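You operate a simulated robot arm through the tools that you are given. There is no shell and no other tool.

You are at the controls of a simulated robot arm. One attempt, no reset.

JOB
Pour drained oil into the sample jug to 100 ML, the rest into the pan.
Fine: Pour from the white oil jug into the grey sample jug and the black oil pan; put the white jug back; set the sample jug in the teal parts tray. Spill a teaspoon at most; pinch, break and dent nothing; leave nothing switched on. Get no oil, paste or pellets on the floor or in a drain. Set down upright: white oil jug, grey sample jug.

It is judged by the outcome, as a careful person would: the job done as asked, and still so three seconds after it is handed in. It fails if anything else is knocked over, pushed out of place, dropped, spilled or broken.

ROBOT AND FRAMES
A 7-joint arm with a fingered hand, fixed in place. Base frame: the origin is at the foot of the arm, x ahead of it, y to its left, z up. Readings come in mm, rad, newtons and seconds.
Its first joint turns from -1.204 to 3.002 rad. Payload 5 kg.
The TCP is the grasp point between the finger pads, 32 mm short of the fingertips. In the tool frame z runs along the fingers and y along their closing line. Largest opening 160 mm; the body of the gripper starts 89 mm behind the TCP. The gripper is a hand of 3 fingers: y runs from the thumb to the fingers, the wrist lies at [0, 0, -252] in the tool frame, and closing takes about 1.5 s.
Orientation is that of the tool frame in the base frame, as [roll, pitch, yaw] about the fixed x, y, z axes, in that order (R = Rz(yaw) Ry(pitch) Rx(roll)). With the fingers straight down and closing along the base's y, the tool's x points along the base's -x, its y along +y and its z along -z.

CONTROLS
- The arm moves only by the tool step_arm. Its argument "rows" is a list of rows, each an object of numbers (a shift or turn left out is 0, a gripper value left out holds the last): "tx", "ty", "tz": the shift along the base's x, y, z in units of 25 mm (1.0 is 25 mm); "ax", "ay", "az": the turn, a rotation vector about the base's x, y, z in units of 6 degrees (1.0 is 6 degrees); "jaw": the finger opening in mm, from 0 to 160. In form: [{"tx": .., "ty": .., "tz": .., "ax": .., "ay": .., "az": .., "jaw": ..}, ...]. A call has 1 to 20 rows; each row shifts and turns the commanded pose from where the row before left it. A call with a number of a shift or a turn outside -1 to 1 is refused whole. A row lasts 0.2 s, in which the tool goes at most 50 mm and 0.15 rad; a call with a longer step from one row to the next is refused whole, and so is a gripper value outside its range. A pose out of reach is approached as far as the arm can. The call stops where the force on the tool passes 40 N (or 10 N more than at its start, if that is more) or the arm is blocked; 0.2 s more then pass. Each finger travels about 108 mm/s and halts on what it meets, pressing with about 22 N; the grip force reading is that of the motor and also rises with nothing between the fingers. The clock runs only during rows and for 0.2 s after the last one: add rows that do not move to give the fingers time. The reply holds the time, the measured pose of the TCP, the force on the tool along the base axes, the opening and the grip force, in the units named above and with some noise, with the torque about the TCP (base axes, N m) and any sound that the robot's microphone picked up.
- Cameras (640 x 400 px; columns grow to the right, rows downward): "scene" is fixed at [45.2, -494.5, 1444.5]; the picture's right is [0.13, -0.99, 0.00], its down [-0.39, -0.05, -0.92] and it looks along [0.91, 0.12, -0.40] (base axes); focal length 328 px, centre (320, 200). "wrist" rides on the gripper at [65, -4, -116] in the tool frame; the picture's right is [0.06, 1.00, 0.00], its down [-0.87, 0.05, -0.49] and it looks along [-0.49, 0.03, 0.87] (tool axes); focal length 261 px, centre (320, 200). There is no depth. A picture from a camera that has moved, and an enlarged one, comes with that camera's place and axes in the base frame and with its lens. The place of the scene camera against the robot may be out by one fixed shift of up to 18 mm in any direction.
- camera(camera): a new picture of that camera. No time passes.
- lift_body(by): slides the trunk up (or, below 0, down) by that many mm; the arm rides with it, the base frame stays. It gives what a move gives, with no picture.
- preshape(shape): the hand has 3 fingers and takes this shape, open, in about a second: jaw (thumb against the fingers, like two jaws); tri (thumb and two fingers); tip (a fingertip pinch); poke (one finger out to press); point (the index stretched); flat (the hand flat); cup (the hand cupped); fist (a fist). The gripper value then closes the fingers along that shape, each until it touches; the sizes above hold for jaw. It gives what a move gives, with no picture.
- enlarge(camera, box): a new picture of the part [left, top, right, bottom] of that camera's present view, enlarged. No time passes.
- sign_off(): hands the job in; it is judged then, once.

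Places have to be worked out from the pictures, the camera data and where the tool is seen. Open the gripper and draw the arm clear of the work before you hand the job in, unless the task says otherwise.

The tools are called after "Call:" as a command line: name --argument value ..., lists and objects as JSON in quotes. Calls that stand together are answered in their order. step_arm: Moves the arm, as the interface text tells. Its arguments: {"type":"object","properties":{"rows":{"type":"array","items":{"type":"object","properties":{"tx":{"type":"number"},"ty":{"type":"number"},"tz":{"type":"number"},"ax":{"type":"number"},"ay":{"type":"number"},"az":{"type":"number"},"jaw":{"type":"number"}}}}},"required":["rows"]} The other tools are called the same way: lift_body (by) slides the trunk up or down; preshape (shape) gives the hand a shape; camera (camera) takes a picture; enlarge (camera, box) takes an enlarged picture of a part of a camera's view; sign_off () hands the job in.

At the start:

```text
t: 0.0
position: [579.3, -93.3, 1306.2]
ee_rot: [-3.14, -0.001, 3.141]
force: [0.2, 0.4, 0.2]
wrist_torque: [-0.03, -0.03, -0.02]
opening: 160.1
grasp_force: 0.1
shape: jaw
trunk travel left (down, up): [-775.0, 165.0]
```

scene: 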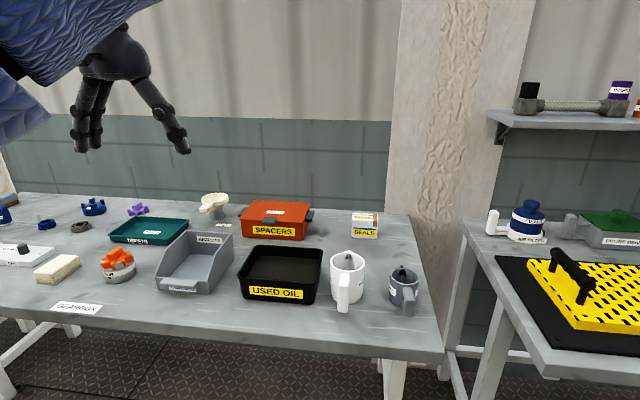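
wrist: 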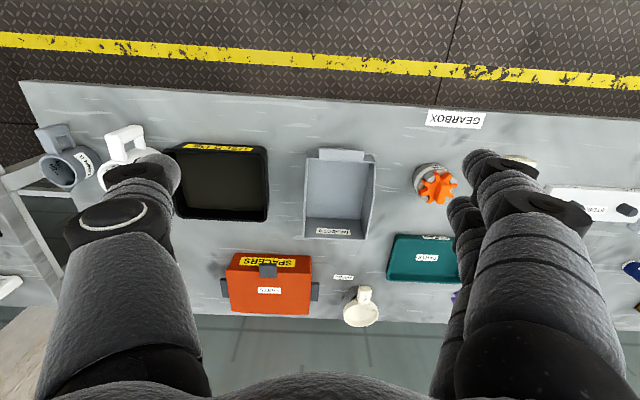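

I start by taking closer looks at the jugs, the pan and the tray to work out where they are.

Call:
enlarge --camera "scene" --box '[220, 200, 460, 350]'

Call:
enlarge --camera "scene" --box '[310, 235, 438, 325]'

Call:
enlarge --camera "scene" --box '[0, 180, 240, 330]'

Call:
enlarge --camera "wrist" --box '[0, 80, 320, 280]'

```text
2.67 times, centred on (340, 275) of scene
camera zoom: at [45.2, -494.5, 1444.5], right [0.13, -0.99, 0.0], down [-0.39, -0.05, -0.92], along [0.91, 0.12, -0.4], focal length 875 px, centre (267, 0)
```

zoom: 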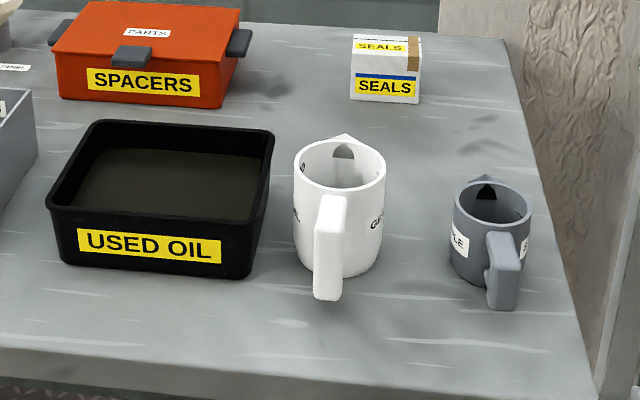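

```text
4.44 times, centred on (374, 280) of scene
camera zoom: at [45.2, -494.5, 1444.5], right [0.13, -0.99, 0.0], down [-0.39, -0.05, -0.92], along [0.91, 0.12, -0.4], focal length 1459 px, centre (80, -156)
```

zoom: 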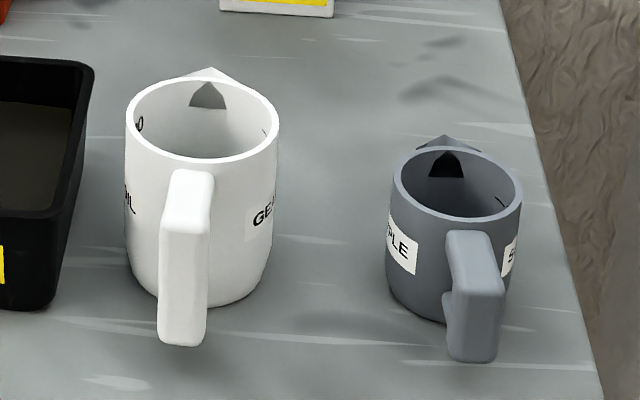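

```text
2.67 times, centred on (120, 255) of scene
camera zoom: at [45.2, -494.5, 1444.5], right [0.13, -0.99, 0.0], down [-0.39, -0.05, -0.92], along [0.91, 0.12, -0.4], focal length 875 px, centre (853, 53)
```

zoom: 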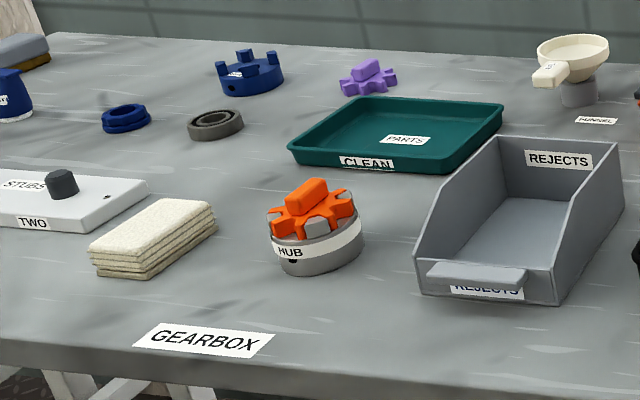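

```text
2.00 times, centred on (160, 180) of wrist
camera zoom: at [514.9, -97.3, 1421.5], right [-0.06, 1.0, 0.0], down [0.87, 0.05, 0.49], along [0.49, 0.03, -0.87], focal length 521 px, centre (640, 240)
```

zoom: 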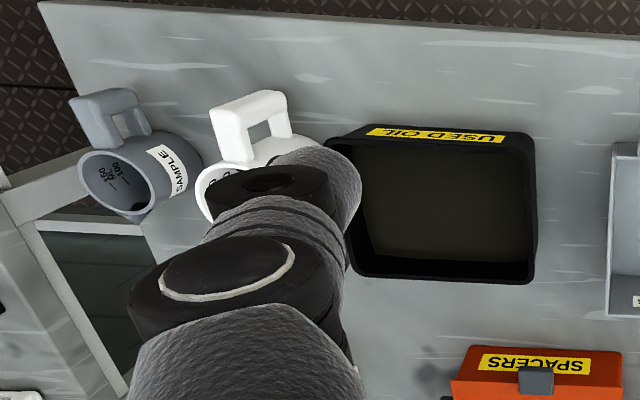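

The white jug sits around (761, -476) and is about 88 mm across. The grey jug is around (762, -622) and about 74 mm across, and the table top is near z 855. Both handles face the robot. I'll turn the hand in yaw while it is still high, so that once it is levelled the wrist camera rides on top.

Call:
step_arm --rows '[{"az": 1}, {"az": 1}, {"az": 1}, {"az": 1}, {"az": 1}, {"az": 1}, {"az": 1}, {"az": 1}, {"az": 1}, {"az": 1}, {"az": 1}, {"az": 1}, {"az": 1}, {"az": 1}, {"az": 1}]'

Call:
camera --camera "wrist"

Call:
camera --camera "scene"

```text
t: 3.2
position: [579.9, -92.8, 1306.0]
ee_rot: [3.141, 0.0, -1.57]
force: [-0.3, 0.7, -0.2]
wrist_torque: [-0.01, 0.01, 0.01]
opening: 159.8
grasp_force: 0.2
shape: jaw
trunk travel left (down, up): [-775.0, 165.0]
```

```text
taken
camera wrist: at [584.4, -158.3, 1421.4], right [-1.0, -0.06, 0.0], down [-0.05, 0.87, 0.49], along [-0.03, 0.49, -0.87], focal length 261 px, centre (320, 200)
```

wrist: 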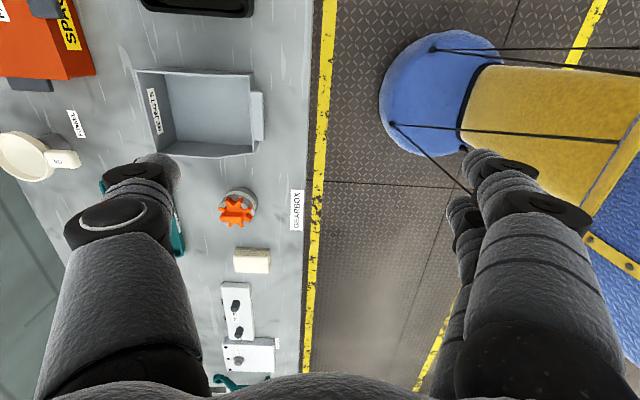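

```text
taken
```

scene: 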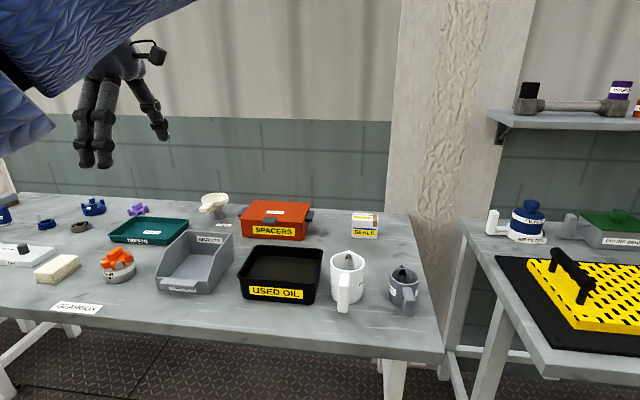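

The yaw joint has room. I'll yaw another 90° while sliding toward y ≈ -470, then level the hand.

Call:
step_arm --rows '[{"az": 1, "ty": -1}, {"az": 1, "ty": -1}, {"az": 1, "ty": -1}, {"az": 1, "ty": -1}, {"az": 1, "ty": -1}, {"az": 1, "ty": -1}, {"az": 1, "ty": -1}, {"az": 1, "ty": -1}, {"az": 1, "ty": -1}, {"az": 1, "ty": -1}, {"az": 1, "ty": -1}, {"az": 1, "ty": -1}, {"az": 1, "ty": -1}, {"az": 1, "ty": -1}, {"az": 1, "ty": -1}]'

Call:
camera --camera "scene"

```text
t: 6.4
position: [579.8, -468.3, 1307.9]
ee_rot: [-3.141, 0.001, 0.001]
force: [-0.2, 0.0, 0.5]
wrist_torque: [0.04, -0.01, 0.02]
opening: 160.0
grasp_force: 0.1
shape: jaw
trunk travel left (down, up): [-775.0, 165.0]
```

```text
taken
```

scene: 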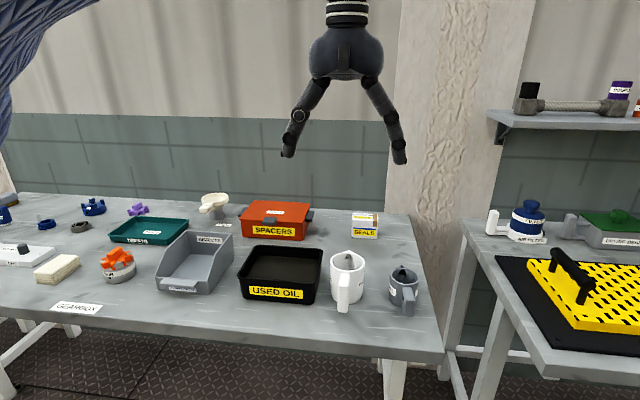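

Now I level the hand to point along +x with the camera on top.

Call:
step_arm --rows '[{"ay": -1}, {"ay": -1}, {"ay": -1}, {"ay": -1}, {"ay": -1}, {"ay": -1}, {"ay": -1}, {"ay": -1}, {"ay": -1}, {"ay": -1}, {"ay": -1}, {"ay": -1}, {"ay": -1}, {"ay": -1}, {"ay": -1}]'

Call:
camera --camera "wrist"

Call:
camera --camera "scene"

```text
t: 9.8
position: [583.3, -509.7, 1556.7]
ee_rot: [-0.249, -1.339, -2.873]
force: [-0.8, 0.6, 0.6]
wrist_torque: [0.01, 0.08, -0.02]
opening: 160.1
grasp_force: 0.0
shape: jaw
out of reach, approached as far as the arm can: row 9, 10, 11, 12, 13, 14, 15
trunk travel left (down, up): [-775.0, 165.0]
stopped in row 15: the arm was blocked; the commanded pose is now the measured one
```

```text
taken
camera wrist: at [456.7, -511.3, 1594.9], right [0.01, -1.0, 0.0], down [-0.28, -0.01, -0.96], along [0.96, 0.01, -0.28], focal length 261 px, centre (320, 200)
```

wrist: 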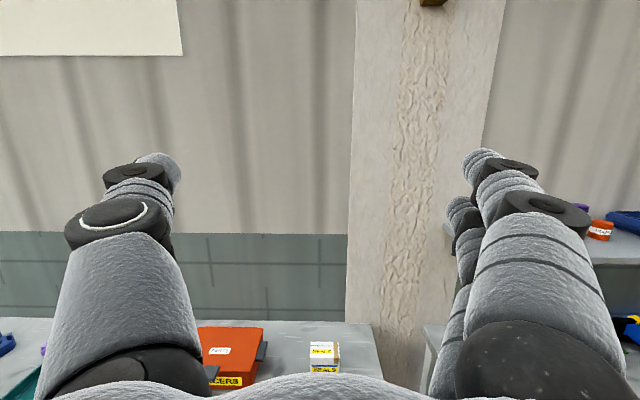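

```text
taken
```

scene: 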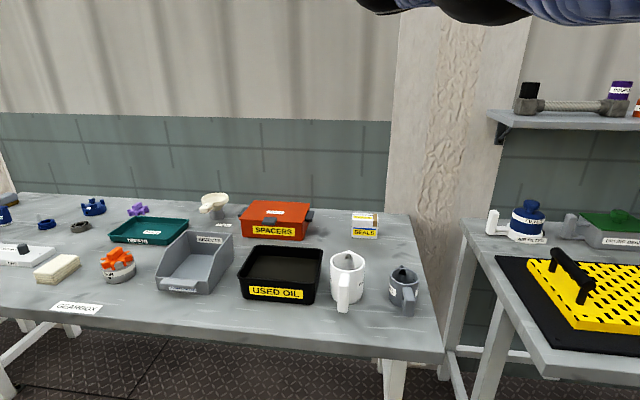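

The level hand doesn't fit with the shoulder this high, and the arm rose to z ≈ 1557 to reach the angle. Lowering the trunk should fix that, so I'll go down in stages and check the picture.

Call:
lift_body --by -300

Call:
camera --camera "scene"

Call:
camera --camera "wrist"

```text
t: 12.8
position: [590.7, -511.7, 1254.0]
ee_rot: [-0.263, -1.342, -2.856]
force: [0.1, 0.7, 0.4]
wrist_torque: [-0.04, 0.03, 0.04]
opening: 160.2
grasp_force: 0.0
shape: jaw
trunk travel left (down, up): [-475.0, 465.0]
```

```text
taken
```

scene: 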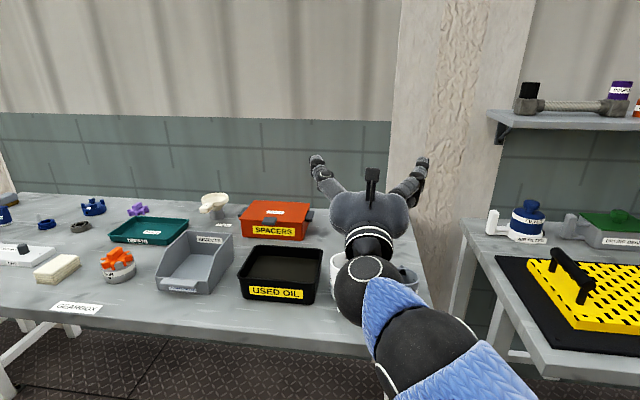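

```text
taken
camera wrist: at [464.2, -512.6, 1291.9], right [0.02, -1.0, 0.0], down [-0.29, -0.01, -0.96], along [0.96, 0.01, -0.29], focal length 261 px, centre (320, 200)
```

wrist: 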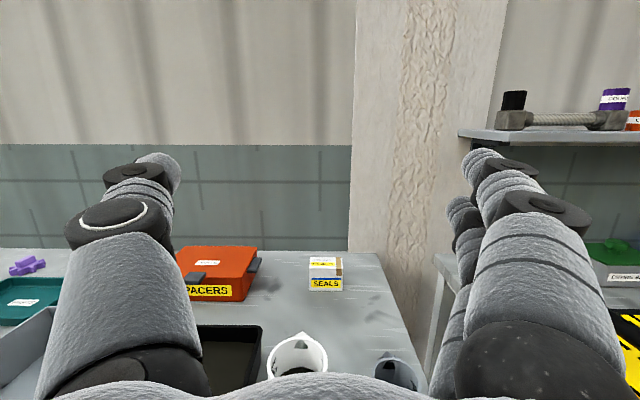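

The hand points about 13° above level and is rolled about 3°. I'll level it exactly here and see whether the pose is now reachable.

Call:
step_arm --rows '[{"ay": 0.7, "ax": -0.19}, {"ay": 0.7, "ax": -0.19}, {"ay": 0.7, "ax": -0.19}, {}]'

Call:
lift_body --by -100

Call:
camera --camera "scene"

Call:
camera --camera "wrist"

```text
t: 13.8
position: [590.2, -512.2, 1254.3]
ee_rot: [-1.834, -1.565, -1.284]
force: [-0.5, 0.6, -0.2]
wrist_torque: [0.02, -0.03, 0.02]
opening: 159.9
grasp_force: 0.0
shape: jaw
trunk travel left (down, up): [-475.0, 465.0]
```

```text
t: 15.1
position: [589.8, -510.3, 1154.5]
ee_rot: [-1.715, -1.567, -1.404]
force: [0.5, 0.3, 0.6]
wrist_torque: [0.0, 0.0, 0.0]
opening: 160.1
grasp_force: 0.0
shape: jaw
trunk travel left (down, up): [-375.0, 565.0]
```

```text
taken
```

scene: 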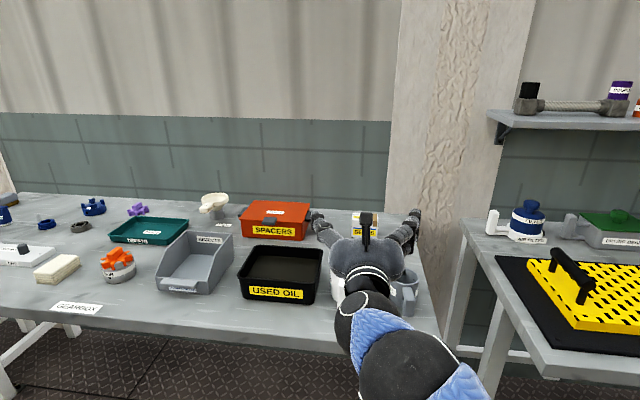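

```text
taken
camera wrist: at [475.5, -509.4, 1219.4], right [0.02, -1.0, 0.06], down [-0.49, -0.06, -0.87], along [0.87, -0.01, -0.49], focal length 261 px, centre (320, 200)
```

wrist: 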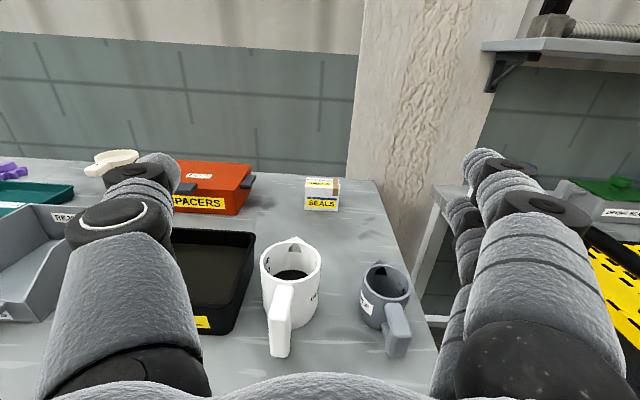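

The hand is level now and looks straight at the jugs. I'll zoom in on the handles and the oil.

Call:
enlarge --camera "wrist" --box '[240, 225, 432, 365]'

```text
2.86 times, centred on (336, 295) of wrist
camera zoom: at [475.5, -509.4, 1219.4], right [0.02, -1.0, 0.06], down [-0.49, -0.06, -0.87], along [0.87, -0.01, -0.49], focal length 745 px, centre (274, -71)
```

zoom: 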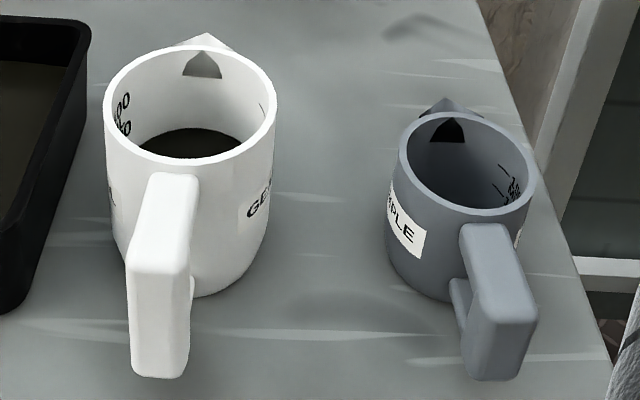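

I read the white handle as spanning x ≈ 667–712 and z ≈ 880–955, about 24 mm wide at y ≈ -475, and in line with +x. The oil lies below the middle of the jug. I'll narrow the opening, bring y in line and lower the trunk well short of the handle.

Call:
step_arm --rows '[{"ty": 0.7, "tx": -0.6, "jaw": 80}, {"ty": 0.7}, {}, {}, {}]'

Call:
lift_body --by -150

Call:
camera --camera "wrist"

Call:
camera --camera "scene"

```text
t: 16.3
position: [583.5, -490.1, 1158.9]
ee_rot: [-1.806, -1.566, -1.313]
force: [-0.5, 0.2, 0.5]
wrist_torque: [0.01, 0.02, -0.02]
opening: 80.6
grasp_force: 0.0
shape: jaw
out of reach, approached as far as the arm can: row 1, 2
trunk travel left (down, up): [-375.0, 565.0]
```

```text
t: 18.1
position: [584.2, -489.5, 1008.3]
ee_rot: [-1.876, -1.565, -1.24]
force: [0.3, -0.3, -0.1]
wrist_torque: [-0.03, 0.06, 0.01]
opening: 80.9
grasp_force: 0.0
shape: jaw
trunk travel left (down, up): [-225.0, 715.0]
```

```text
taken
camera wrist: at [468.9, -488.1, 1073.7], right [0.02, -1.0, 0.06], down [-0.49, -0.06, -0.87], along [0.87, -0.01, -0.49], focal length 261 px, centre (320, 200)
```

wrist: 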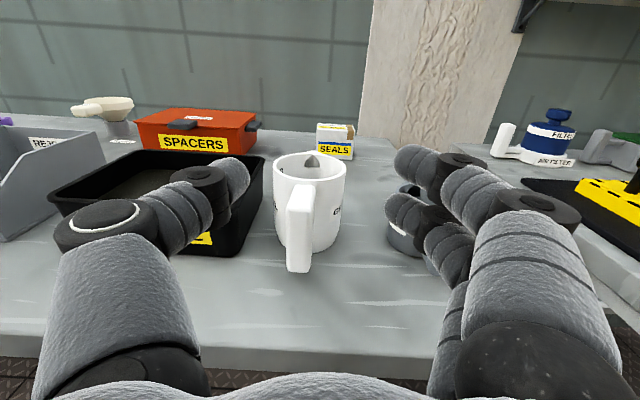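

```text
taken
```

scene: 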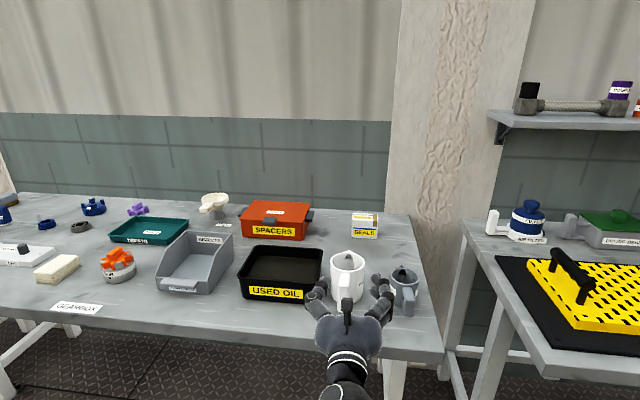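

From two views I place the table at z ≈ 855, the white rim at z ≈ 954 and the white jug's centre at x ≈ 760, y ≈ -477. I'll zoom in to fix the handle before moving in.

Call:
enlarge --camera "wrist" --box '[240, 140, 400, 290]'

Call:
enlarge --camera "scene" --box '[290, 230, 440, 350]'

```text
2.67 times, centred on (320, 215) of wrist
camera zoom: at [468.9, -488.1, 1073.7], right [0.02, -1.0, 0.06], down [-0.49, -0.06, -0.87], along [0.87, -0.01, -0.49], focal length 695 px, centre (320, 160)
```

zoom: 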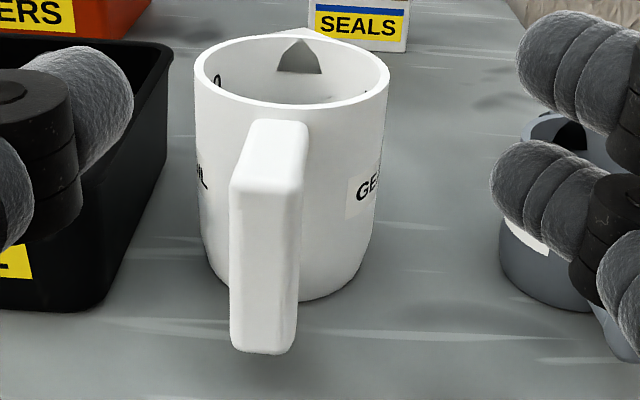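

```text
3.33 times, centred on (365, 290) of scene
camera zoom: at [45.2, -494.5, 1444.5], right [0.13, -0.99, 0.0], down [-0.39, -0.05, -0.92], along [0.91, 0.12, -0.4], focal length 1094 px, centre (170, -100)
```

zoom: 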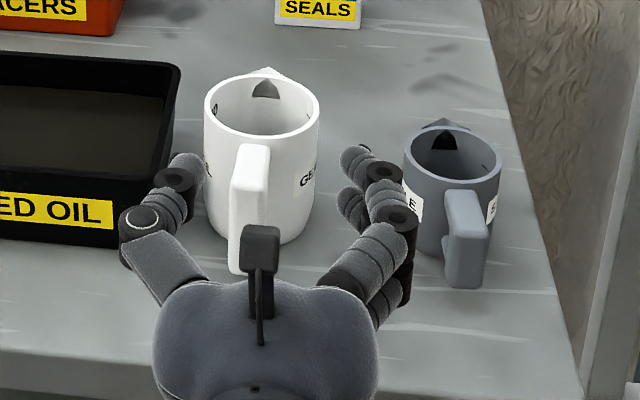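

I put the handle's outer face at x ≈ 670, z ≈ 872–948, y ≈ -473, so the TCP goes to about (681, -473, 913). I'll drop the trunk now and then come forward.

Call:
lift_body --by -93

Call:
step_arm --rows '[{"tx": 0.5, "ty": 0.33, "jaw": 64}, {"tx": 0.5, "ty": 0.33}, {}]'

Call:
camera --camera "wrist"

Call:
camera --camera "scene"

```text
t: 19.4
position: [583.7, -488.0, 915.3]
ee_rot: [-1.878, -1.566, -1.239]
force: [0.0, 0.6, 0.8]
wrist_torque: [-0.02, -0.02, 0.01]
opening: 80.6
grasp_force: 0.1
shape: jaw
trunk travel left (down, up): [-132.0, 808.0]
```

```text
t: 20.2
position: [607.8, -473.4, 915.3]
ee_rot: [-1.927, -1.566, -1.191]
force: [1.1, -0.2, -0.3]
wrist_torque: [0.03, -0.02, -0.02]
opening: 64.4
grasp_force: 0.1
shape: jaw
trunk travel left (down, up): [-132.0, 808.0]
```

```text
taken
camera wrist: at [493.6, -471.5, 980.4], right [0.02, -1.0, 0.06], down [-0.49, -0.06, -0.87], along [0.87, -0.01, -0.49], focal length 261 px, centre (320, 200)
```

wrist: 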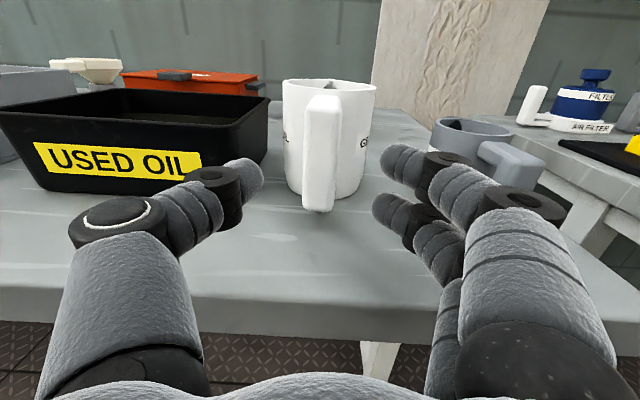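

```text
taken
```

scene: 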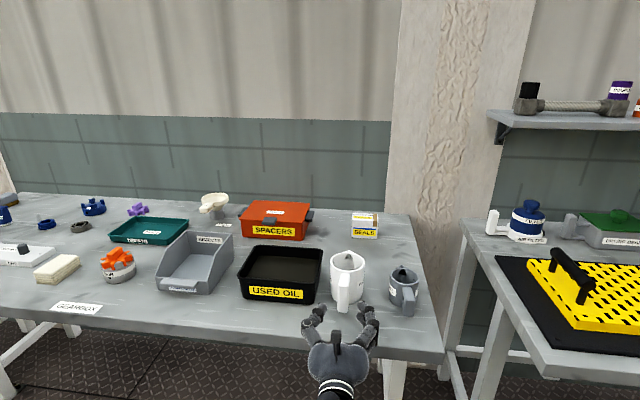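

The handle is centred between the thumb and fingers. I move forward to x ≈ 680, then check before closing.

Call:
step_arm --rows '[{"tx": 0.72}, {"tx": 0.72}, {"tx": 0.72}, {"tx": 0.72}, {}]'

Call:
camera --camera "wrist"

Call:
enlarge --camera "scene" --box '[290, 230, 440, 350]'

```text
t: 21.4
position: [682.0, -474.5, 913.7]
ee_rot: [-1.915, -1.565, -1.203]
force: [-0.2, 0.3, -0.8]
wrist_torque: [-0.01, -0.01, 0.02]
opening: 64.2
grasp_force: 0.0
shape: jaw
trunk travel left (down, up): [-132.0, 808.0]
```

```text
taken
camera wrist: at [566.8, -472.8, 979.8], right [0.02, -1.0, 0.06], down [-0.49, -0.06, -0.87], along [0.87, -0.01, -0.49], focal length 261 px, centre (320, 200)
```

wrist: 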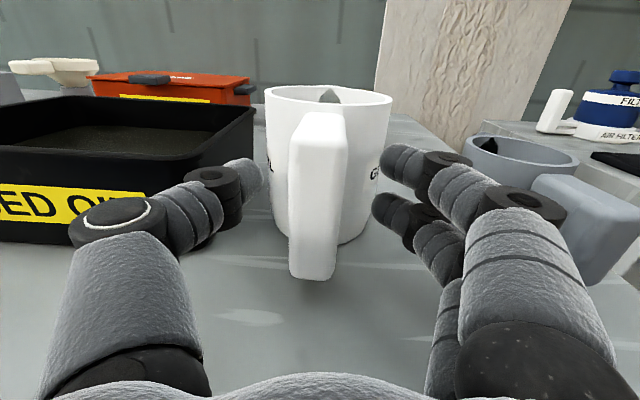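

```text
3.33 times, centred on (365, 290) of scene
camera zoom: at [45.2, -494.5, 1444.5], right [0.13, -0.99, 0.0], down [-0.39, -0.05, -0.92], along [0.91, 0.12, -0.4], focal length 1094 px, centre (170, -100)
```

zoom: 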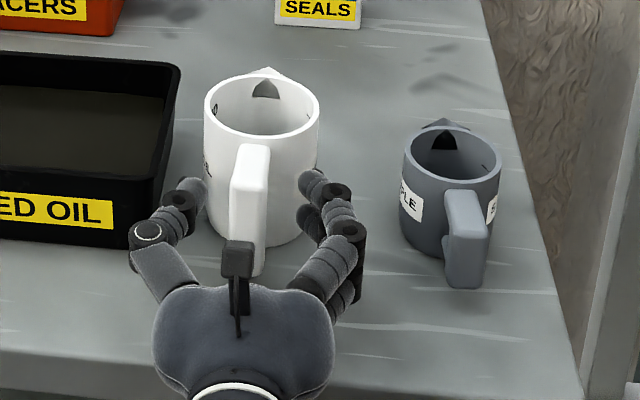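

The fingers straddle the handle with clearance, so I close on it.

Call:
step_arm --rows '[{"jaw": 40}, {"jaw": 20}, {"jaw": 10}, {"jaw": 10}, {"jaw": 10}, {"jaw": 10}, {"jaw": 10}]'

Call:
camera --camera "wrist"

Call:
enlarge --camera "scene" --box '[290, 230, 440, 350]'

```text
t: 23.0
position: [680.4, -473.6, 915.6]
ee_rot: [-1.92, -1.566, -1.2]
force: [0.5, 0.8, -1.0]
wrist_torque: [0.08, 0.03, 0.03]
opening: 7.4
grasp_force: 22.3
shape: jaw
trunk travel left (down, up): [-132.0, 808.0]
```

```text
taken
camera wrist: at [566.5, -472.6, 979.8], right [0.02, -1.0, 0.06], down [-0.49, -0.06, -0.87], along [0.87, -0.01, -0.49], focal length 261 px, centre (320, 200)
```

wrist: 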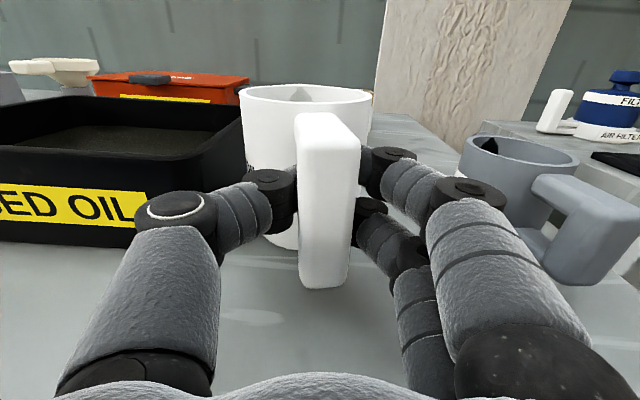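

```text
3.33 times, centred on (365, 290) of scene
camera zoom: at [45.2, -494.5, 1444.5], right [0.13, -0.99, 0.0], down [-0.39, -0.05, -0.92], along [0.91, 0.12, -0.4], focal length 1094 px, centre (170, -100)
```

zoom: 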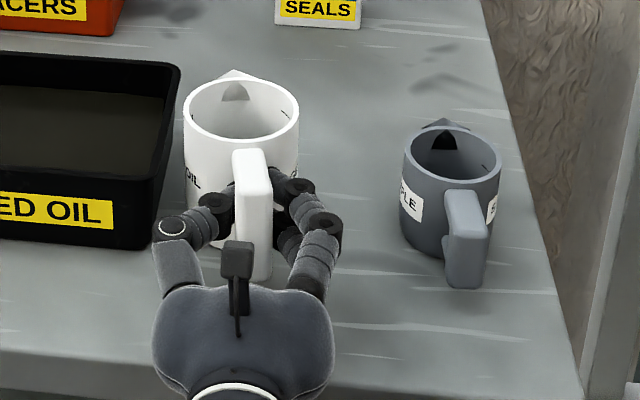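

The opening reads 7 mm, which is less than the handle's width, and the jug has yawed a few degrees. The tips may have gone into the handle loop, so I look closer before lifting.

Call:
enlarge --camera "wrist" --box '[220, 80, 420, 300]'

Call:
enlarge --camera "scene" --box '[325, 245, 385, 315]'

```text
1.82 times, centred on (320, 190) of wrist
camera zoom: at [566.5, -472.6, 979.8], right [0.02, -1.0, 0.06], down [-0.49, -0.06, -0.87], along [0.87, -0.01, -0.49], focal length 474 px, centre (320, 218)
```

zoom: 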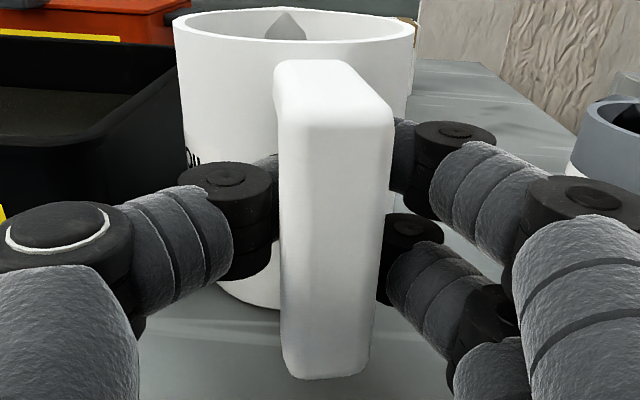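

```text
5.71 times, centred on (355, 280) of scene
camera zoom: at [45.2, -494.5, 1444.5], right [0.13, -0.99, 0.0], down [-0.39, -0.05, -0.92], along [0.91, 0.12, -0.4], focal length 1876 px, centre (120, -257)
```

zoom: 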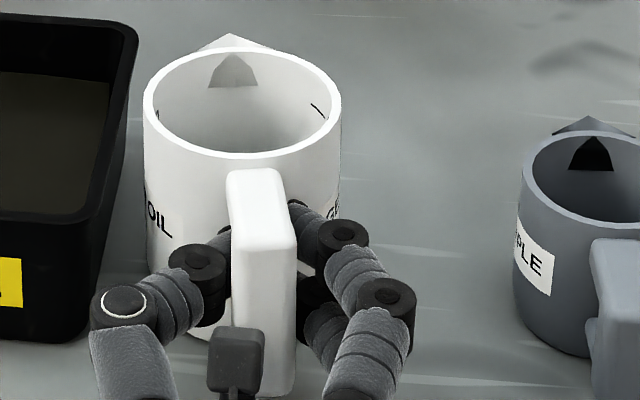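

The tips have hooked into the handle loop and the middle joints clamp the bar, which is a good wrap grip. I lift 12 mm gently and check for sag.

Call:
step_arm --rows '[{"tz": 0.12}, {"tz": 0.12}, {"tz": 0.12}, {"tz": 0.12}, {}, {}]'

Call:
camera --camera "wrist"

Call:
enlarge --camera "scene" --box '[290, 230, 440, 350]'

```text
t: 24.4
position: [681.2, -473.9, 926.8]
ee_rot: [-1.929, -1.566, -1.189]
force: [0.4, -0.6, -3.1]
wrist_torque: [-0.03, 0.13, 0.0]
opening: 7.3
grasp_force: 22.1
shape: jaw
trunk travel left (down, up): [-132.0, 808.0]
```

```text
taken
camera wrist: at [566.3, -472.4, 992.1], right [0.02, -1.0, 0.06], down [-0.49, -0.06, -0.87], along [0.87, -0.01, -0.49], focal length 261 px, centre (320, 200)
```

wrist: 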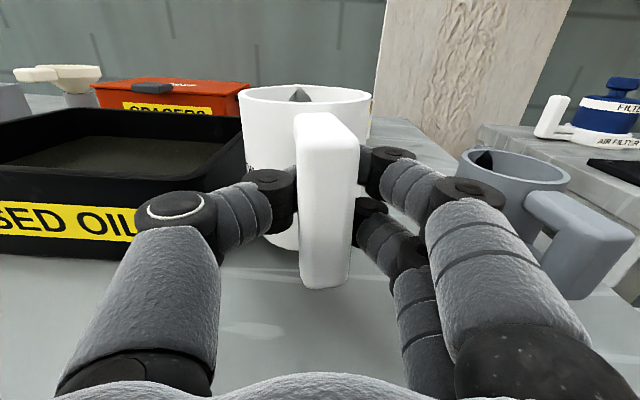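

```text
3.33 times, centred on (365, 290) of scene
camera zoom: at [45.2, -494.5, 1444.5], right [0.13, -0.99, 0.0], down [-0.39, -0.05, -0.92], along [0.91, 0.12, -0.4], focal length 1094 px, centre (170, -100)
```

zoom: 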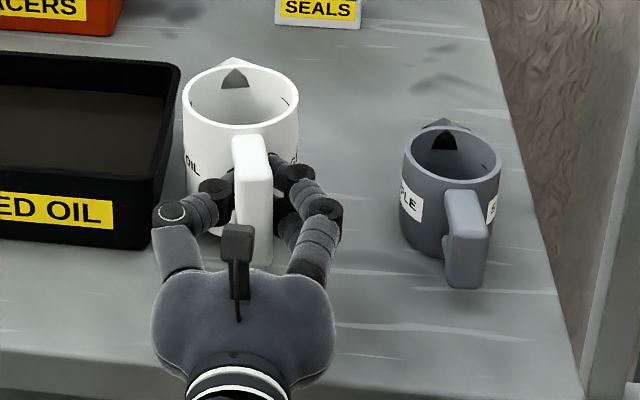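

The jug came up level and rigid, with about 3 N on the wrist. I raise the trunk 200 mm to carry it clear and make tilting easier, then inspect the oil level.

Call:
lift_body --by 200

Call:
camera --camera "wrist"

Call:
enlarge --camera "scene" --box '[270, 130, 430, 320]'

```text
t: 26.5
position: [682.6, -473.4, 1127.2]
ee_rot: [-1.938, -1.564, -1.181]
force: [0.2, -0.2, -2.7]
wrist_torque: [-0.02, 0.12, -0.01]
opening: 7.0
grasp_force: 22.0
shape: jaw
trunk travel left (down, up): [-332.0, 608.0]
```

```text
taken
camera wrist: at [566.5, -472.7, 1191.9], right [0.02, -1.0, 0.06], down [-0.49, -0.06, -0.87], along [0.87, -0.01, -0.49], focal length 261 px, centre (320, 200)
```

wrist: 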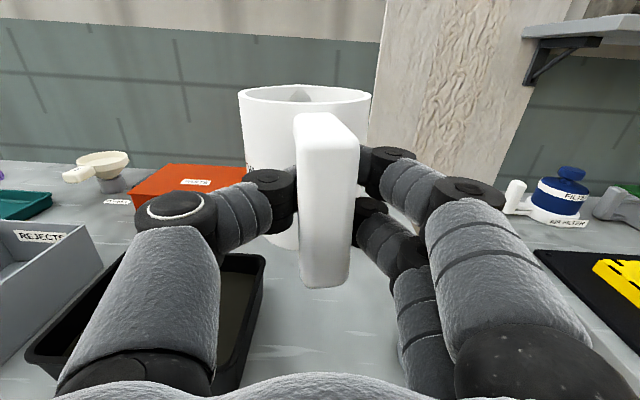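

```text
2.11 times, centred on (350, 225) of scene
camera zoom: at [45.2, -494.5, 1444.5], right [0.13, -0.99, 0.0], down [-0.39, -0.05, -0.92], along [0.91, 0.12, -0.4], focal length 691 px, centre (257, 147)
```

zoom: 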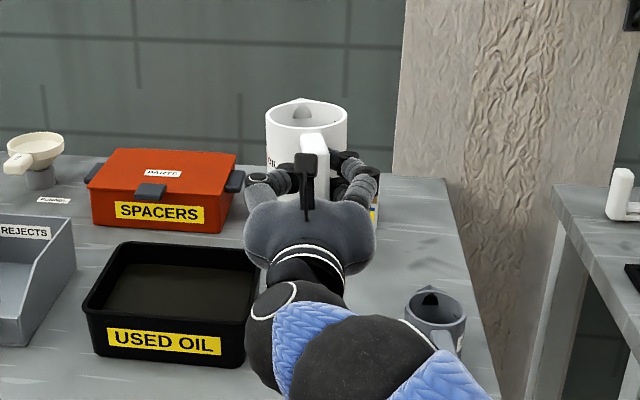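

The oil carries steadily. I'm turning the level hand toward -y so that I can pour over the grey jug from its +y side, which leaves the scene camera a clear line into the grey jug.

Call:
step_arm --rows '[{"az": -0.7}, {"az": -0.7}, {"az": -0.7}, {"az": -0.7}, {"az": -0.7}, {"az": -0.7}, {"az": -0.7}, {}]'

Call:
camera --camera "scene"

```text
t: 28.3
position: [680.7, -473.0, 1126.2]
ee_rot: [-1.962, -1.567, -1.67]
force: [0.1, 0.3, -2.9]
wrist_torque: [0.07, 0.14, -0.01]
opening: 7.3
grasp_force: 21.7
shape: jaw
trunk travel left (down, up): [-332.0, 608.0]
```

```text
taken
```

scene: 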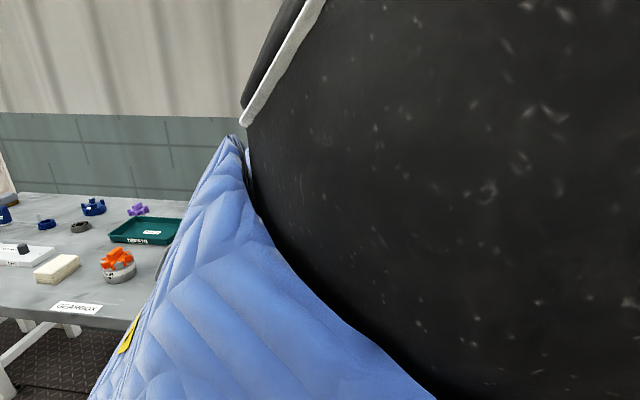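

The pose is on target, but the elbow has swung in front of the scene camera. I check the wrist view and carry on, to see whether the elbow clears.

Call:
step_arm --rows '[{"az": -0.7}, {"az": -0.7}, {"az": -0.7}, {"az": -0.7}, {"az": -0.7}, {"az": -0.7}, {"az": -0.7}, {}]'

Call:
camera --camera "scene"

Call:
camera --camera "wrist"

```text
t: 30.1
position: [698.6, -582.5, 1166.6]
ee_rot: [-2.931, -1.546, -1.066]
force: [0.7, -0.2, -3.0]
wrist_torque: [0.04, 0.09, -0.01]
opening: 6.8
grasp_force: 21.7
shape: jaw
out of reach, approached as far as the arm can: row 2, 3, 4, 5, 6, 7
trunk travel left (down, up): [-332.0, 608.0]
```

```text
taken
```

scene: 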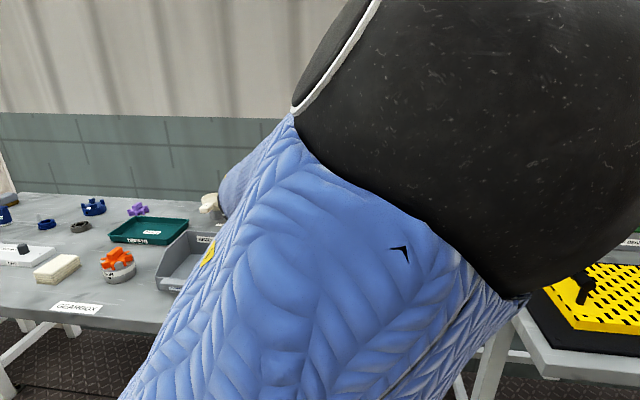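

```text
taken
camera wrist: at [626.9, -493.8, 1234.7], right [-0.75, -0.66, 0.06], down [-0.37, 0.35, -0.86], along [0.54, -0.67, -0.51], focal length 261 px, centre (320, 200)
```

wrist: 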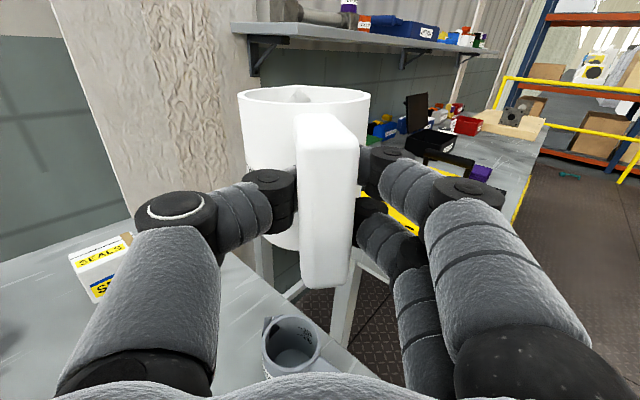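

A level hand can't reach a -90° heading, though about -50° works. While I have this view into the grey jug, I zoom in on its marks.

Call:
enlarge --camera "wrist" --box '[240, 300, 350, 385]'

Call:
enlarge --camera "wrist" --box '[220, 70, 400, 300]'

```text
4.71 times, centred on (295, 342) of wrist
camera zoom: at [626.9, -493.8, 1234.7], right [-0.75, -0.66, 0.06], down [-0.37, 0.35, -0.86], along [0.54, -0.67, -0.51], focal length 1227 px, centre (438, -471)
```

zoom: 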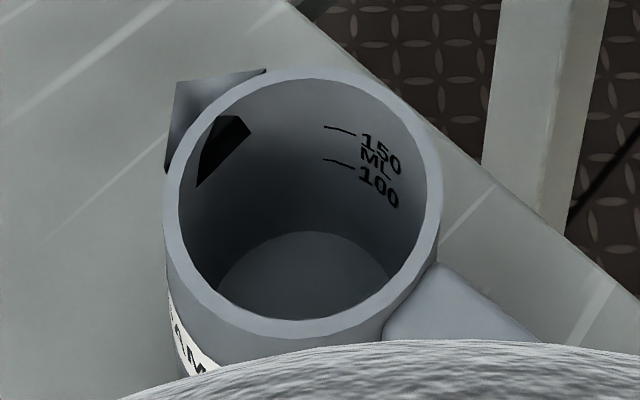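

```text
1.74 times, centred on (310, 185) of wrist
camera zoom: at [626.9, -493.8, 1234.7], right [-0.75, -0.66, 0.06], down [-0.37, 0.35, -0.86], along [0.54, -0.67, -0.51], focal length 453 px, centre (337, 226)
```

zoom: 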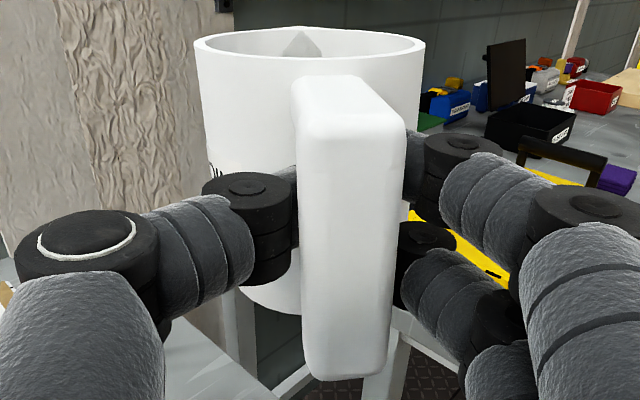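

The grey jug's 100 and 150 ML ticks can be read from here, so I can pour in stages and check this view. I return to the last reachable heading (about -29°), raise the trunk a little and start a pre-tilt that stays below the pouring angle.

Call:
step_arm --rows '[{"az": 0.7}, {"az": 0.7}, {"az": 0.7}, {"az": 0.7}, {"az": 0.7}, {"az": 0.7}, {"az": 0.7}, {}, {}]'

Call:
camera --camera "wrist"

```text
t: 32.1
position: [698.1, -582.6, 1166.3]
ee_rot: [-2.929, -1.549, -0.554]
force: [1.0, -0.2, -3.2]
wrist_torque: [0.02, 0.13, -0.03]
opening: 6.8
grasp_force: 22.2
shape: jaw
trunk travel left (down, up): [-332.0, 608.0]
```

```text
taken
camera wrist: at [592.4, -540.2, 1234.5], right [-0.33, -0.94, 0.06], down [-0.5, 0.12, -0.86], along [0.8, -0.31, -0.51], focal length 261 px, centre (320, 200)
```

wrist: 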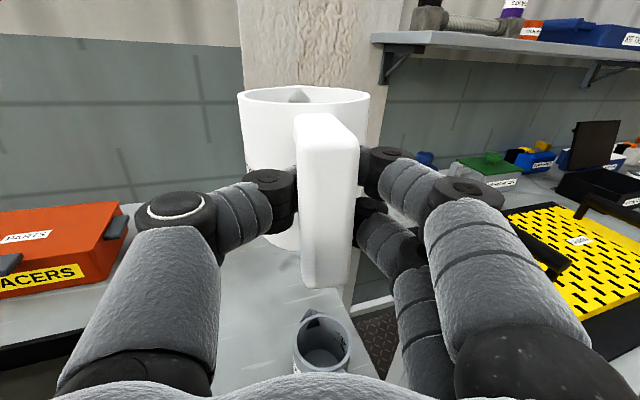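

The commanded pose follows the measured one, so I'm now at (698, -583, 1166) with a heading of -21°. I go back to -50°, which was reachable here, and pre-tilt by 30°. The oil should not reach the lip until about 50°.

Call:
step_arm --rows '[{"az": -0.7}, {"az": -0.7}, {"az": -0.7}, {"az": -0.7}, {"az": -0.7}, {"az": -0.7}, {"az": -0.7}, {}]'

Call:
step_arm --rows '[{"ax": 0.45, "ay": 0.536}, {"ax": 0.45, "ay": 0.536}, {"ax": 0.45, "ay": 0.536}, {"ax": 0.45, "ay": 0.536}, {"ax": 0.45, "ay": 0.536}, {"ax": 0.45, "ay": 0.536}, {}]'

Call:
camera --camera "wrist"

Call:
camera --camera "scene"

```text
t: 33.9
position: [698.2, -580.9, 1167.9]
ee_rot: [-2.899, -1.548, -1.095]
force: [0.1, 0.1, -2.4]
wrist_torque: [0.1, 0.05, 0.01]
opening: 6.9
grasp_force: 22.0
shape: jaw
trunk travel left (down, up): [-332.0, 608.0]
```

```text
t: 35.5
position: [697.9, -583.5, 1167.7]
ee_rot: [3.004, -1.109, -0.718]
force: [-0.7, -0.3, -3.0]
wrist_torque: [0.05, 0.09, -0.02]
opening: 6.5
grasp_force: 21.9
shape: jaw
trunk travel left (down, up): [-332.0, 608.0]
```

```text
taken
camera wrist: at [656.9, -519.1, 1276.3], right [-0.72, -0.68, 0.12], down [-0.62, 0.56, -0.56], along [0.32, -0.47, -0.82], focal length 261 px, centre (320, 200)
```

wrist: 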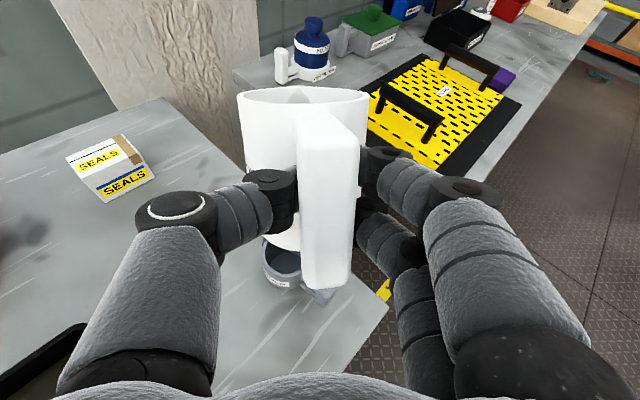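

```text
taken
```

scene: 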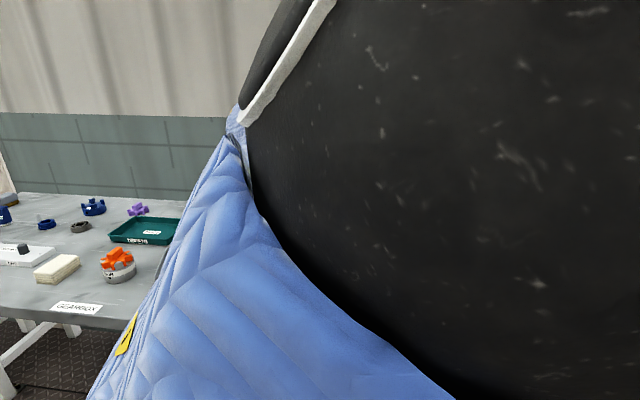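

The tilt is about 27° and the jug is rigid in the hand. I place the spout tip about 126 mm ahead of the TCP and 40 mm above it, toward azimuth -40°. I bring it over the grey jug while tilting to about 45°, still high.

Call:
step_arm --rows '[{"tx": -0.296, "ty": 0.328, "tz": -0.5, "ax": 0.386, "ay": 0.46}, {"tx": -0.296, "ty": 0.328, "tz": -0.5, "ax": 0.386, "ay": 0.46}, {"tx": -0.296, "ty": 0.328, "tz": -0.5, "ax": 0.386, "ay": 0.46}, {"tx": -0.296, "ty": 0.328, "tz": -0.5, "ax": 0.386, "ay": 0.46}, {"tx": -0.296, "ty": 0.328, "tz": -0.5, "ax": 0.386, "ay": 0.46}, {}]'

Call:
camera --camera "wrist"

Call:
camera --camera "scene"

```text
t: 36.9
position: [661.7, -540.6, 1104.6]
ee_rot: [2.995, -0.795, -0.71]
force: [0.1, 0.3, -3.1]
wrist_torque: [0.03, 0.05, 0.02]
opening: 6.3
grasp_force: 21.7
shape: jaw
trunk travel left (down, up): [-332.0, 608.0]
```

```text
taken
camera wrist: at [649.1, -500.8, 1230.9], right [-0.69, -0.71, 0.15], down [-0.72, 0.64, -0.27], along [0.1, -0.29, -0.95], focal length 261 px, centre (320, 200)
```

wrist: 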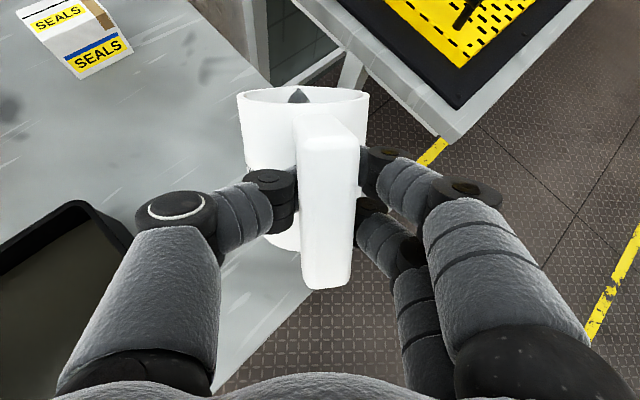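

```text
taken
```

scene: 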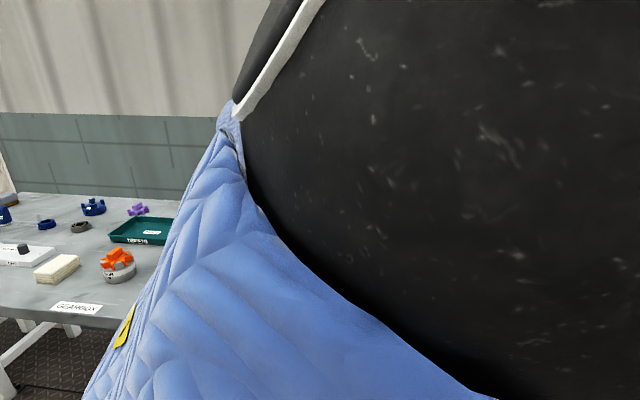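

The arm follows well. The elbow still blocks the scene view, so I raise the trunk 150 mm and lower the arm by the same amount, to see whether the elbow moves out of the way.

Call:
lift_body --by 150

Call:
step_arm --rows '[{"tz": -0.75}, {"tz": -0.75}, {"tz": -0.75}, {"tz": -0.75}, {"tz": -0.75}, {"tz": -0.75}, {"tz": -0.75}, {"tz": -0.75}, {}]'

Call:
camera --camera "scene"

```text
t: 38.7
position: [661.2, -541.0, 1254.9]
ee_rot: [2.995, -0.794, -0.71]
force: [-0.9, 0.3, -2.8]
wrist_torque: [0.06, 0.05, 0.03]
opening: 6.8
grasp_force: 22.2
shape: jaw
trunk travel left (down, up): [-482.0, 458.0]
```

```text
t: 40.7
position: [661.8, -540.5, 1104.6]
ee_rot: [2.994, -0.796, -0.711]
force: [0.2, -0.3, -2.6]
wrist_torque: [0.04, 0.04, 0.01]
opening: 6.4
grasp_force: 22.3
shape: jaw
trunk travel left (down, up): [-482.0, 458.0]
```

```text
taken
```

scene: 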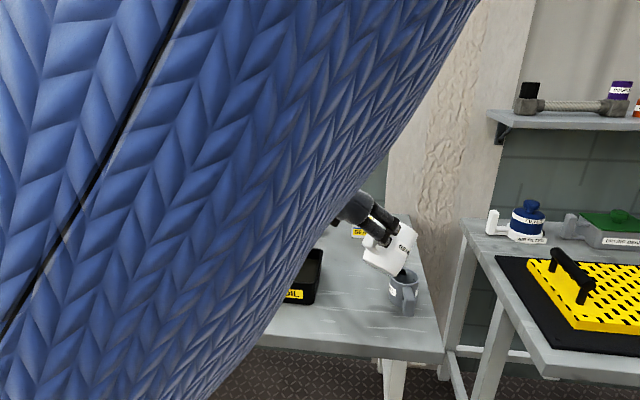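

Raising the trunk cleared the view, and the scene camera now sees the spout and the grey jug. I zoom in.

Call:
enlarge --camera "scene" --box '[350, 210, 440, 325]'

Call:
camera --camera "wrist"

```text
3.48 times, centred on (395, 268) of scene
camera zoom: at [45.2, -494.5, 1444.5], right [0.13, -0.99, 0.0], down [-0.39, -0.05, -0.92], along [0.91, 0.12, -0.4], focal length 1142 px, centre (59, -35)
```

zoom: 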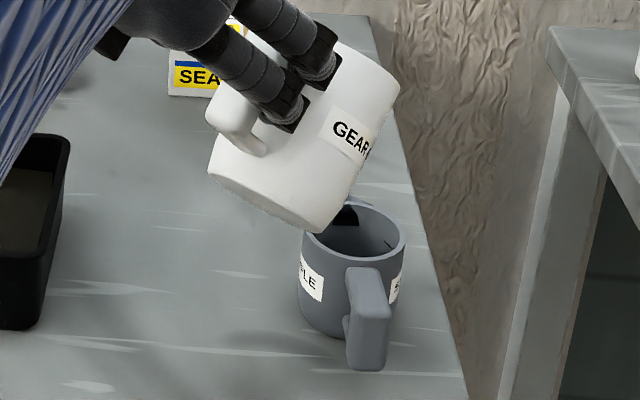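

```text
taken
camera wrist: at [648.9, -501.3, 1230.8], right [-0.69, -0.71, 0.15], down [-0.72, 0.64, -0.27], along [0.1, -0.29, -0.95], focal length 261 px, centre (320, 200)
```

wrist: 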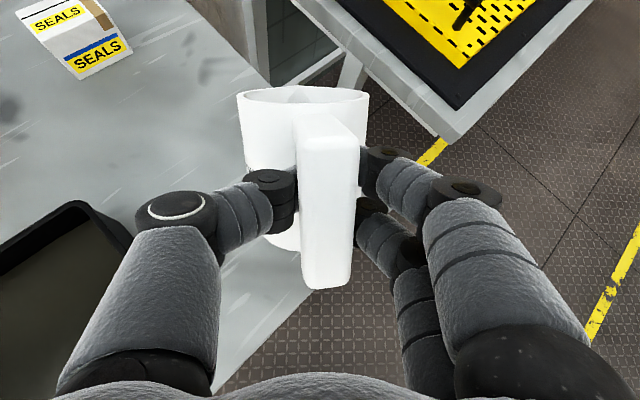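

The view is good. With the hand tilted, I try turning the heading 40° further toward -y, so the white jug comes in from the side and doesn't hide the grey jug's mouth.

Call:
step_arm --rows '[{"az": -0.84, "tx": 0.4}, {"az": -0.84, "tx": 0.4}, {"az": -0.84, "tx": 0.4, "ty": 0.2}, {"az": -0.84, "tx": 0.4, "ty": 0.2}, {"az": -0.84, "tx": 0.4, "ty": 0.3}, {"az": -0.84, "tx": 0.4, "ty": 0.3}, {"az": -0.84, "tx": 0.3, "ty": 0.3}, {"az": -0.84, "tx": 0.2, "ty": 0.2}, {}]'

Call:
camera --camera "scene"

Call:
camera --camera "wrist"

```text
t: 42.7
position: [688.6, -638.9, 1031.3]
ee_rot: [3.021, -0.778, -1.418]
force: [-0.8, -0.5, -3.1]
wrist_torque: [0.06, -0.02, -0.01]
opening: 6.3
grasp_force: 22.0
shape: jaw
out of reach, approached as far as the arm can: row 4, 5, 6, 7, 8
trunk travel left (down, up): [-482.0, 458.0]
```

```text
taken
```

scene: 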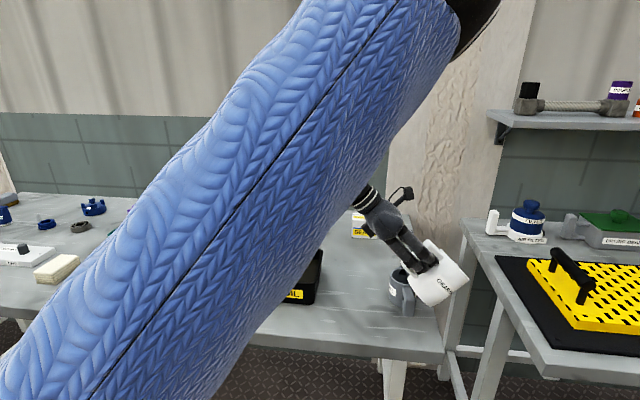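

```text
taken
camera wrist: at [701.7, -603.5, 1158.2], right [-0.99, -0.11, 0.13], down [-0.14, 0.96, -0.26], along [-0.09, -0.27, -0.96], focal length 261 px, centre (320, 200)
```

wrist: 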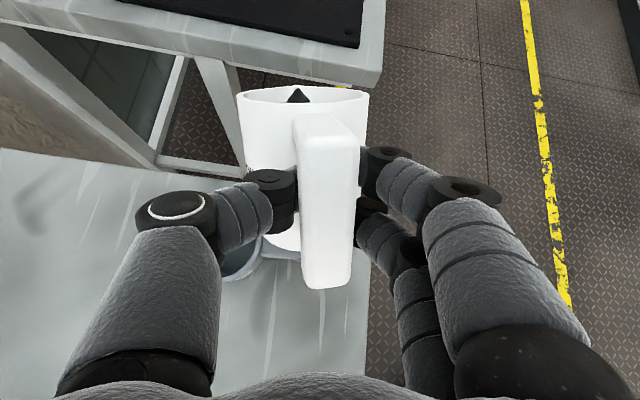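

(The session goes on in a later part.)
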